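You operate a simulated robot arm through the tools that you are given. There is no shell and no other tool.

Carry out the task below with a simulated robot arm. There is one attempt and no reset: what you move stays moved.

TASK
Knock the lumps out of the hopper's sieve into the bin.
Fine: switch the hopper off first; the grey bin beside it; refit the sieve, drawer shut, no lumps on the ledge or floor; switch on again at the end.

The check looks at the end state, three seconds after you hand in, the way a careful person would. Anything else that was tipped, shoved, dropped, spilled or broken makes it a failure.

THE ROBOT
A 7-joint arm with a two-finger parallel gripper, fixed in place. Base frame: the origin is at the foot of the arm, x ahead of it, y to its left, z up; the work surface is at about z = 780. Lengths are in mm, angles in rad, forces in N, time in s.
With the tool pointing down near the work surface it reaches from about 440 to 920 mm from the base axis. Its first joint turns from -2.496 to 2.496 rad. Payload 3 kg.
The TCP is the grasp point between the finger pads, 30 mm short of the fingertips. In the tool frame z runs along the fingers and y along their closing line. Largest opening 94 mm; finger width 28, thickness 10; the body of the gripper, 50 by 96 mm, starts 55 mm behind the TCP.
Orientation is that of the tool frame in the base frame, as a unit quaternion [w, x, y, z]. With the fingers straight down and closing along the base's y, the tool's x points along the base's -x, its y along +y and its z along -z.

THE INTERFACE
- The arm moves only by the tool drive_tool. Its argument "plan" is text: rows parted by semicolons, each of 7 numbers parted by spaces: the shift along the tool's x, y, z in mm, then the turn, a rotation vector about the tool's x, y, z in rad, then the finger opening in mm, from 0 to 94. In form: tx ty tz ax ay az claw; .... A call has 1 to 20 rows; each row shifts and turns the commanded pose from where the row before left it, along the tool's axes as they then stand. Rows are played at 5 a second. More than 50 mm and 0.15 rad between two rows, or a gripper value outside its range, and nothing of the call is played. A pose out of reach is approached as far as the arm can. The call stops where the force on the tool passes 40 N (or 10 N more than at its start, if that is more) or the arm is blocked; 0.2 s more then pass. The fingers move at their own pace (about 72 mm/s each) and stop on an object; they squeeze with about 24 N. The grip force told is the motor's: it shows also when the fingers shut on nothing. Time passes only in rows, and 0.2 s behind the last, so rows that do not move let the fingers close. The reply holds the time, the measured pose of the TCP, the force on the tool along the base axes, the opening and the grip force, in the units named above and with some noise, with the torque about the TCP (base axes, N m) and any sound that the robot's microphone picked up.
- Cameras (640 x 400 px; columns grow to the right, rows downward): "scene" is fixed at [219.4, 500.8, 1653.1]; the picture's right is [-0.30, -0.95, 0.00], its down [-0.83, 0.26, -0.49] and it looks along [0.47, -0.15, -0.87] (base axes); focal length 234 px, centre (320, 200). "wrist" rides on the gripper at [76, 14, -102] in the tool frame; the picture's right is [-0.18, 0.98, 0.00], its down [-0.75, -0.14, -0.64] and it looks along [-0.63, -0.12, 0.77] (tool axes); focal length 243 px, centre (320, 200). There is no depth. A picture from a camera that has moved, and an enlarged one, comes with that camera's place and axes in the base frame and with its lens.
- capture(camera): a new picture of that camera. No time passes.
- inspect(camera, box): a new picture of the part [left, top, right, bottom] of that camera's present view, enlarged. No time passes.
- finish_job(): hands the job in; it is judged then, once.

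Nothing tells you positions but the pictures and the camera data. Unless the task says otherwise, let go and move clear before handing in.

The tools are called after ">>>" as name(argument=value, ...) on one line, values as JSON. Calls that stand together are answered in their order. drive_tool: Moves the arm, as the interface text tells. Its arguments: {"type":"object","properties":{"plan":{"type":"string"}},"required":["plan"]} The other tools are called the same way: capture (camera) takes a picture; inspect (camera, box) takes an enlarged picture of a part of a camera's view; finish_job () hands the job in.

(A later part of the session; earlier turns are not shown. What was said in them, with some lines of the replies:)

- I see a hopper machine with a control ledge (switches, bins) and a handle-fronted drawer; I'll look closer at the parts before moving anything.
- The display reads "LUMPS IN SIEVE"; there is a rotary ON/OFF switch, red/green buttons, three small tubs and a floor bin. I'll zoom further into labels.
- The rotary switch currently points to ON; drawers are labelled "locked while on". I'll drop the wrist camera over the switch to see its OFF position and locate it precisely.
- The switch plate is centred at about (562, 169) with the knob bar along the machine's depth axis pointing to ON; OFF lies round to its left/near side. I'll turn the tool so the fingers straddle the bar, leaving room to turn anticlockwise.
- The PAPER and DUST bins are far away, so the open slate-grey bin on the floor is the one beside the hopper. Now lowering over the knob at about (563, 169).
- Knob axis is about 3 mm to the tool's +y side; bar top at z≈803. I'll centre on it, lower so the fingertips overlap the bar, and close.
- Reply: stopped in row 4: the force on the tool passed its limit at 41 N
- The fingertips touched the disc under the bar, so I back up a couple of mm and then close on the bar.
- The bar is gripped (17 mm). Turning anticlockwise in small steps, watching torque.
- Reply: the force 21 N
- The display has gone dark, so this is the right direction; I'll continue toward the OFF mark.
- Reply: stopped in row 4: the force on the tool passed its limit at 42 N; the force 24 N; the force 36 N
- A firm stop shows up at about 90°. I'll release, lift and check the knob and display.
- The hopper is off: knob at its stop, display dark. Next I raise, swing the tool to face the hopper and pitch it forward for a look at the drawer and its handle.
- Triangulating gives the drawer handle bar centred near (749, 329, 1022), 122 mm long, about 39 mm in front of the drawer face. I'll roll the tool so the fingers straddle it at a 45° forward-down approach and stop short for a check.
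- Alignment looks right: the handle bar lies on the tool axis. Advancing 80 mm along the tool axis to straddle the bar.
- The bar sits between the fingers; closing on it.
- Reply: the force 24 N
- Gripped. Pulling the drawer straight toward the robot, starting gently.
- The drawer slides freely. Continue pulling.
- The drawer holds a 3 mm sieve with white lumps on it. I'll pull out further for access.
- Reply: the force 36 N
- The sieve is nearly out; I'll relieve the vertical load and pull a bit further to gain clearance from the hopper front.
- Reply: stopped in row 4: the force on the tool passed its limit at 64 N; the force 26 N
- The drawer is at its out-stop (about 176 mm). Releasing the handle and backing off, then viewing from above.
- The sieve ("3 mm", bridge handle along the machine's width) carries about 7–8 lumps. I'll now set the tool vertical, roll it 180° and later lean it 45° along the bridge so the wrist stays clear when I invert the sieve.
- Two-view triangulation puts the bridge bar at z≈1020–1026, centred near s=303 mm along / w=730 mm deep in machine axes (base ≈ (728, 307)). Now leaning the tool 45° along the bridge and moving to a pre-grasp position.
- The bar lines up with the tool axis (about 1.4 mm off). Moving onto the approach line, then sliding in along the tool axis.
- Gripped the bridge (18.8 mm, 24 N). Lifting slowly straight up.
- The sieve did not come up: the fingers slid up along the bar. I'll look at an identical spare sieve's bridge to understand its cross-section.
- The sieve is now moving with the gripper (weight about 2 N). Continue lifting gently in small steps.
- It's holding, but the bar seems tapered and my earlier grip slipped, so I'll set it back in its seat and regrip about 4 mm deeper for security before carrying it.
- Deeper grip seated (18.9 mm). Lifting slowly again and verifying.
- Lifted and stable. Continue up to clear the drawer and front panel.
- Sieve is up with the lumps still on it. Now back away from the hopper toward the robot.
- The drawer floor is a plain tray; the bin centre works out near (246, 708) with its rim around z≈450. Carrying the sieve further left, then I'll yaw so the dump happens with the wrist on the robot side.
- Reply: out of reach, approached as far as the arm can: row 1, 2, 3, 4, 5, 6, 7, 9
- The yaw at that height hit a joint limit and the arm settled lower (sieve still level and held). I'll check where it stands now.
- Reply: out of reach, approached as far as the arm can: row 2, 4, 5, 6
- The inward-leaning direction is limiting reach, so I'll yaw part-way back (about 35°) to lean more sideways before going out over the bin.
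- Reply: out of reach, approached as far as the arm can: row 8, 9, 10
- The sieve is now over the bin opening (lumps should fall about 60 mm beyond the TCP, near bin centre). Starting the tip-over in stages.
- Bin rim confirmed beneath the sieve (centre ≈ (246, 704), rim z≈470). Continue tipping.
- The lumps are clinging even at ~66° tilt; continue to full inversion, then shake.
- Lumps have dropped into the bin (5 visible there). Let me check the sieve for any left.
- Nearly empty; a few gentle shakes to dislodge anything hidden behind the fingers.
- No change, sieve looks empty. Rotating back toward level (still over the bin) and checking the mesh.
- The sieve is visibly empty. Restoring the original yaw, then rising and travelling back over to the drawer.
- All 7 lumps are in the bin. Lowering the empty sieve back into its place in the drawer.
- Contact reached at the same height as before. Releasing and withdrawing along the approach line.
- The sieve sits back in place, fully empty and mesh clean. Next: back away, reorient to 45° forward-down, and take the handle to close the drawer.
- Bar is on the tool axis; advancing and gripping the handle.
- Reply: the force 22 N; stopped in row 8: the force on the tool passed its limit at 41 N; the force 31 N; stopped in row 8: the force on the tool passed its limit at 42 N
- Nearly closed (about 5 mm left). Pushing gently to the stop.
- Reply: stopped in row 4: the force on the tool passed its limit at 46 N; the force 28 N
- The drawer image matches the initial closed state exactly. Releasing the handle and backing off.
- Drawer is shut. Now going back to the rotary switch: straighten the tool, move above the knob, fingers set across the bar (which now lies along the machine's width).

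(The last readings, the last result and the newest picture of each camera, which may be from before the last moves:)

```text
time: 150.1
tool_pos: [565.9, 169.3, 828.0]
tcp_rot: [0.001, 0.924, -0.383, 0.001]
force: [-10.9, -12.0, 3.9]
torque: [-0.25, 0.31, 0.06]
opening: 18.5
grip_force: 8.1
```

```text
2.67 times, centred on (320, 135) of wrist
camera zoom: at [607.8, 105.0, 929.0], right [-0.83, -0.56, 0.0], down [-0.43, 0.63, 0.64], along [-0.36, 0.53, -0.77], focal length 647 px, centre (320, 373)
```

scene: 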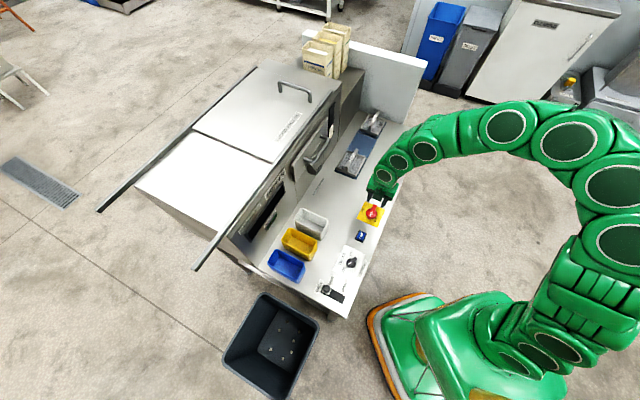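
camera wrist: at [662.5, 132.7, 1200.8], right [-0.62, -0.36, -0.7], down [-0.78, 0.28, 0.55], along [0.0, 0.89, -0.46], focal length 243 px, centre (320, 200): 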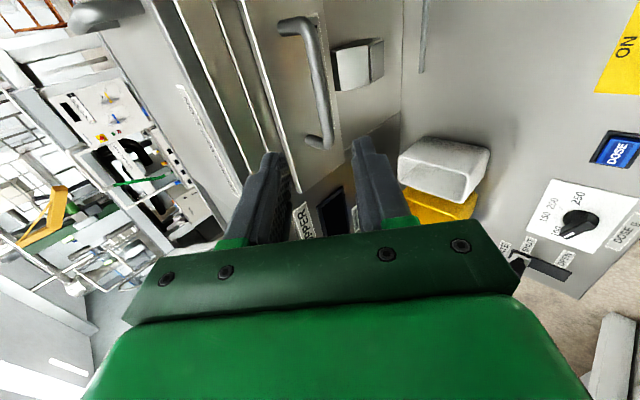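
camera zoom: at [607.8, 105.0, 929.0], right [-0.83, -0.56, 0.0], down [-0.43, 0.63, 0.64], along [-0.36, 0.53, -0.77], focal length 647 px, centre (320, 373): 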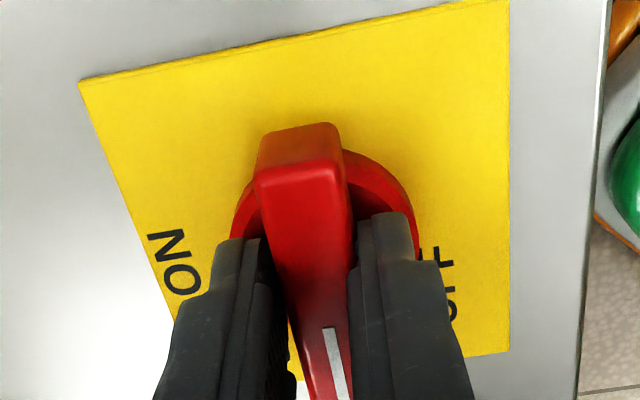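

>>> drive_tool(plan="0 0.6 0 0 0 0 10;0 0.5 0 0 0 0 10;0 0 0 0 0 0 10")

```text
time: 150.9
tool_pos: [565.6, 168.1, 826.6]
tcp_rot: [0.0, 0.923, -0.384, 0.0]
force: [-13.6, -2.0, 1.6]
torque: [0.19, 0.74, 0.01]
opening: 17.0
grip_force: 36.1
```

Gripped. Turning clockwise back toward ON in small steps.

>>> drive_tool(plan="0 0 0 0 0 0.08 10;0 0 0 0 0 0.08 10;0 0 0 0 0 0.08 10;0 0 0 0 0 0.08 10")

>>> drive_tool(plan="0 0 0 0 0 0.08 10;0 0 0 0 0 0.08 10;0 0 0 0 0 0.08 10;0 0 0 0 0 0.08 10")

```text
time: 151.9
tool_pos: [564.9, 167.5, 826.3]
tcp_rot: [0.0, 0.85, -0.527, 0.001]
force: [-11.6, -14.9, -12.2]
torque: [-0.51, 0.12, 0.1]
opening: 16.8
grip_force: 45.1
```

```text
time: 152.9
tool_pos: [564.2, 166.7, 826.1]
tcp_rot: [-0.001, 0.755, -0.655, 0.0]
force: [-21.6, -8.6, -12.3]
torque: [0.18, 0.58, 0.03]
opening: 16.7
grip_force: 45.5
```

>>> drive_tool(plan="0.1 0.6 0 0 0 0.08 10;0 0 0 0 0 0.08 10;0 0 0 0 0 0.08 10;0 0 0 0 0 0.08 10")

>>> inspect(camera="scene", box=[230, 180, 410, 240])

```text
time: 154.0
tool_pos: [564.8, 167.5, 826.6]
tcp_rot: [0.0, -0.644, 0.765, 0.0]
force: [-3.1, 0.9, 1.8]
torque: [0.38, -0.11, -0.02]
opening: 16.7
grip_force: 45.0
stopped in row 4: the force on the tool passed its limit at 42 N (the readings are from after the stop); the commanded pose is now the measured one
```

```text
3.56 times, centred on (320, 210) of scene
camera zoom: at [219.4, 500.8, 1653.1], right [-0.3, -0.95, 0.0], down [-0.83, 0.26, -0.49], along [0.47, -0.15, -0.87], focal length 833 px, centre (320, 164)
```

zoom: 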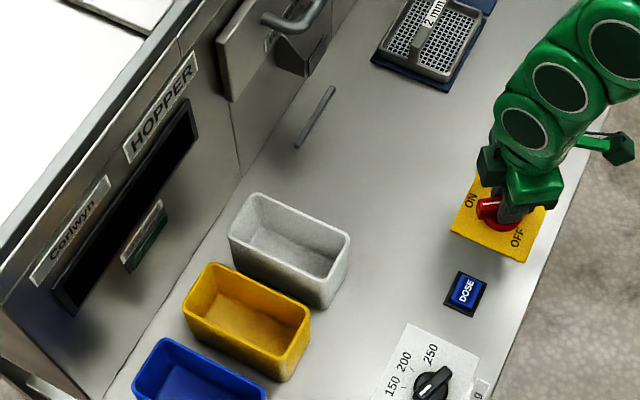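

>>> drive_tool(plan="0 0 0 0 0 0.08 10;0 0 0 0 0 0.08 10;0 0 0 0 0 0.08 10;0 0 0 0 0 0.08 10")

>>> inspect(camera="scene", box=[230, 180, 410, 240])

```text
time: 155.0
tool_pos: [564.2, 167.1, 827.4]
tcp_rot: [0.001, -0.514, 0.858, 0.0]
force: [-8.3, 24.0, 7.6]
torque: [-0.62, 0.88, -0.02]
opening: 16.8
grip_force: 45.1
```

```text
3.56 times, centred on (320, 210) of scene
camera zoom: at [219.4, 500.8, 1653.1], right [-0.3, -0.95, 0.0], down [-0.83, 0.26, -0.49], along [0.47, -0.15, -0.87], focal length 833 px, centre (320, 164)
```

zoom: 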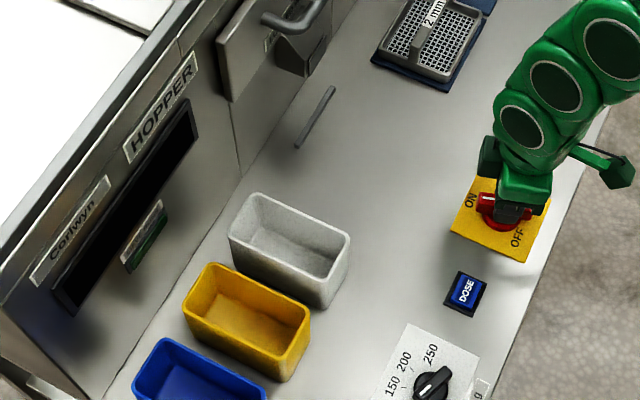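

>>> drive_tool(plan="-0.4 0.4 0 0 0 0.06 10;0 0 0 0 0 0.07 10;0 0 0 0 0 0.07 10;0 0 0 0 0 0.05 10;0 0 0 0 0 0 10")

>>> inspect(camera="scene", box=[230, 180, 410, 240])

```text
time: 156.2
tool_pos: [562.7, 167.8, 826.6]
tcp_rot: [-0.001, -0.402, 0.916, 0.0]
force: [-14.9, 7.7, 11.9]
torque: [-0.77, 1.11, -0.03]
opening: 16.7
grip_force: 44.5
```

```text
3.56 times, centred on (320, 210) of scene
camera zoom: at [219.4, 500.8, 1653.1], right [-0.3, -0.95, 0.0], down [-0.83, 0.26, -0.49], along [0.47, -0.15, -0.87], focal length 833 px, centre (320, 164)
```

zoom: 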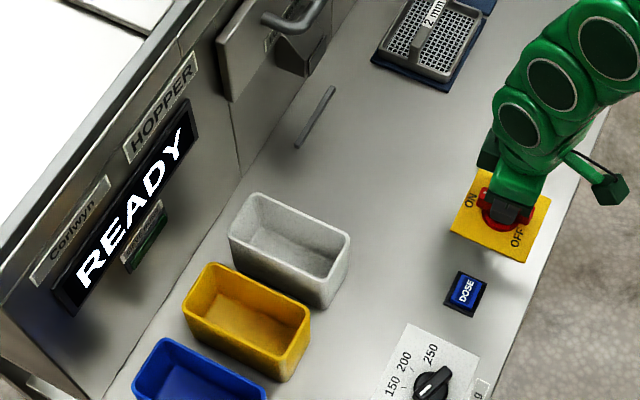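

Display reads "READY". A touch more to reach the ON stop.

>>> drive_tool(plan="0 0 0 0 0 0.03 10;0 0 0 0 0 0.03 10;0 0 0 0 0 0.02 10;0 0 0 0 0 0 10")

```text
time: 157.2
tool_pos: [564.1, 167.3, 827.7]
tcp_rot: [0.0, -0.365, 0.931, -0.001]
force: [-24.4, 15.9, 23.8]
torque: [0.09, 0.72, 1.46]
opening: 17.5
grip_force: 44.9
```

Stop reached (torque 1.5 Nm). Relieving, releasing and lifting clear.

>>> drive_tool(plan="0 0 0 0 0 -0.045 10;0 0 0 0 0 0 20;0 0 0 0 0 0 36;0 0 0 0 0 0 40;0 0 -15 0 0 0 40;0 0 -30 0 0 0 40;0 0 -40 0 0 0 50;0 0 -40 0 0 0 50;0 0 -40 0 0 0 50;0 0 -40 0 0 0 50;0 0 0 0 0 0 50")

>>> inspect(camera="wrist", box=[220, 0, 420, 160])

>>> capture(camera="scene")

```text
time: 157.6
tool_pos: [563.5, 168.1, 825.5]
tcp_rot: [0.0, -0.38, 0.925, 0.0]
force: [-7.2, 0.3, 8.2]
torque: [0.36, -0.38, 0.49]
opening: 16.7
grip_force: 44.4
stopped in row 1: the force on the tool passed its limit at 50 N (the readings are from after the stop); the commanded pose is now the measured one
```

```text
2.50 times, centred on (320, 80) of wrist
camera zoom: at [498.6, 124.9, 928.7], right [-0.56, 0.83, 0.0], down [0.64, 0.43, 0.64], along [0.53, 0.36, -0.77], focal length 606 px, centre (320, 500)
```

zoom: 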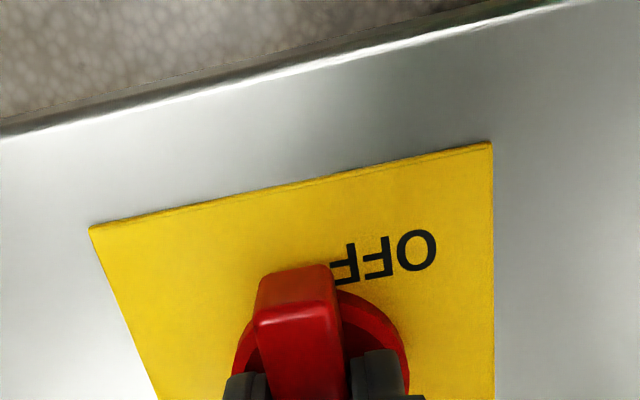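

```text
taken
```

scene: 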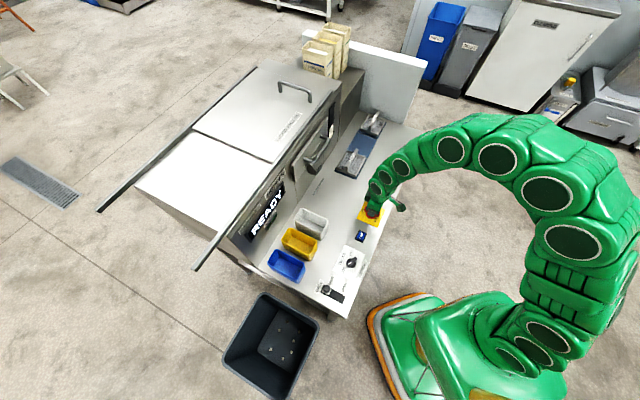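

Still at ON with READY showing; the stop relieved the load. Now opening the fingers and lifting clear.

>>> drive_tool(plan="0 0 0 0 0 0 20;0 0 0 0 0 0 36;0 0 0 0 0 0 40;0 0 -10 0 0 0 40;0 0 -25 0 0 0 40;0 0 -40 0 0 0 50;0 0 -40 0 0 0 50;0 0 -40 0 0 0 50;0 0 -40 0 0 0 50;0 0 0 0 0 0 50;0 0 0 0 0 0 50")

>>> inspect(camera="wrist", box=[220, 0, 420, 160])

>>> capture(camera="scene")

```text
time: 160.0
tool_pos: [567.2, 168.1, 1023.1]
tcp_rot: [-0.001, -0.38, 0.925, 0.0]
force: [0.1, -0.3, 0.5]
torque: [-0.02, -0.01, 0.02]
opening: 50.1
grip_force: 0.1
```

```text
2.50 times, centred on (320, 80) of wrist
camera zoom: at [501.9, 125.0, 1124.6], right [-0.56, 0.83, 0.0], down [0.64, 0.43, 0.64], along [0.53, 0.36, -0.77], focal length 606 px, centre (320, 500)
```

zoom: 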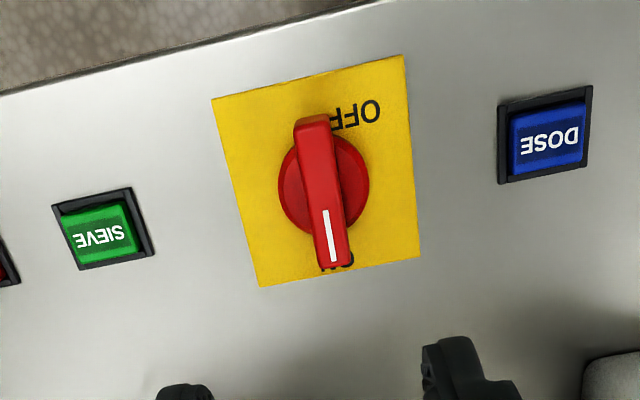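

```text
taken
```

scene: 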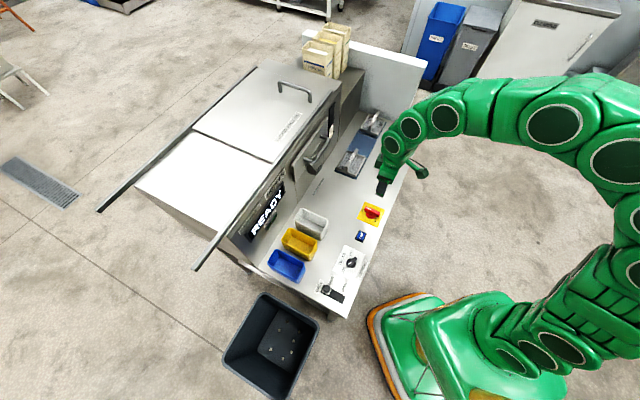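

Display says READY, knob at ON. Final check of ledge, floor and drawer for stray lumps or displaced items.

>>> inspect(camera="scene", box=[220, 170, 400, 320])

>>> inspect(camera="scene", box=[180, 270, 380, 400])

>>> inspect(camera="scene", box=[280, 80, 400, 180])

```text
2.67 times, centred on (310, 245) of scene
camera zoom: at [219.4, 500.8, 1653.1], right [-0.3, -0.95, 0.0], down [-0.83, 0.26, -0.49], along [0.47, -0.15, -0.87], focal length 625 px, centre (347, 80)
```

zoom: 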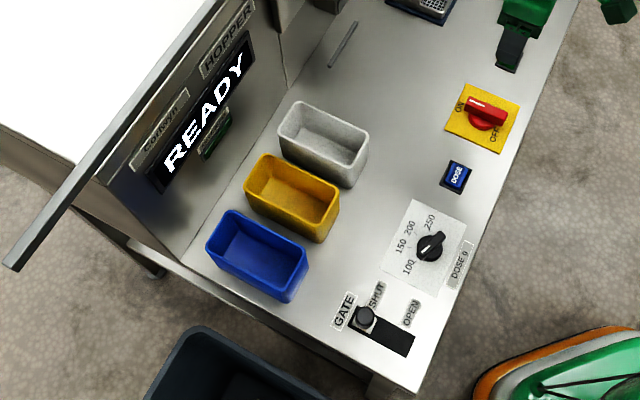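

```text
3.08 times, centred on (280, 335) of scene
camera zoom: at [219.4, 500.8, 1653.1], right [-0.3, -0.95, 0.0], down [-0.83, 0.26, -0.49], along [0.47, -0.15, -0.87], focal length 721 px, centre (443, -215)
```

zoom: 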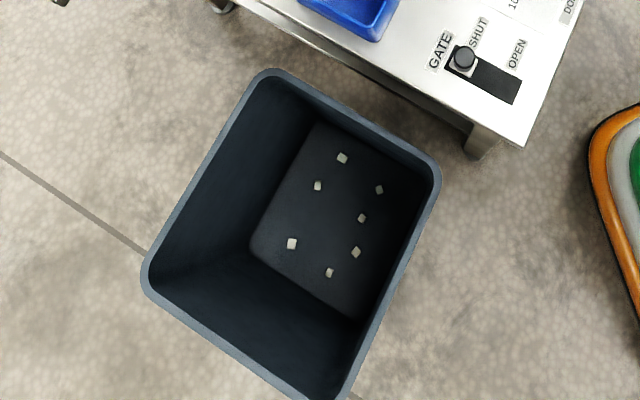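

```text
4.00 times, centred on (340, 130) of scene
camera zoom: at [219.4, 500.8, 1653.1], right [-0.3, -0.95, 0.0], down [-0.83, 0.26, -0.49], along [0.47, -0.15, -0.87], focal length 937 px, centre (240, 480)
```

zoom: 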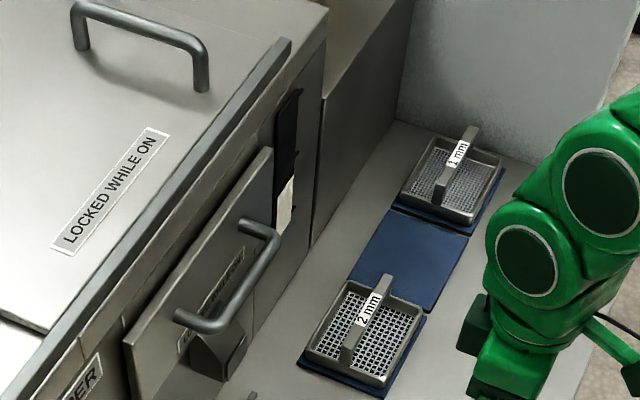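

Everything checks out: all 7 lumps are in the grey floor bin and the sieve is back in the shut drawer. The switch is at ON with the display at READY, nothing else has moved, and the arm is clear. Handing in.

>>> finish_job()

```text
The job is handed in.
```

The job is handed in, and the final pictures showed everything in place. All 7 lumps from the hopper's sieve are in the grey bin on the floor beside it.

- **Switching off:** I turned the hopper off at the red rotary switch before opening the drawer, and its display went dark.
- **Sieve:** The 3 mm sieve is back in the drawer where it was, with its mesh empty. The drawer is pushed fully shut.
- **Surroundings:** I saw no lumps on the ledge or the floor. The three tubs, the gate lever, the dose dial and the spare sieves look as they did at the start.
- **Switching on:** The switch is back at ON and the display now reads READY instead of LUMPS IN SIEVE.

On the first lift my grip slipped up the sieve's handle. The sieve stayed in its place in the drawer, and I gripped it lower before carrying it. I took "the grey bin" to be the open slate-grey one next to the hopper, not the lidded DUST bin across the room.
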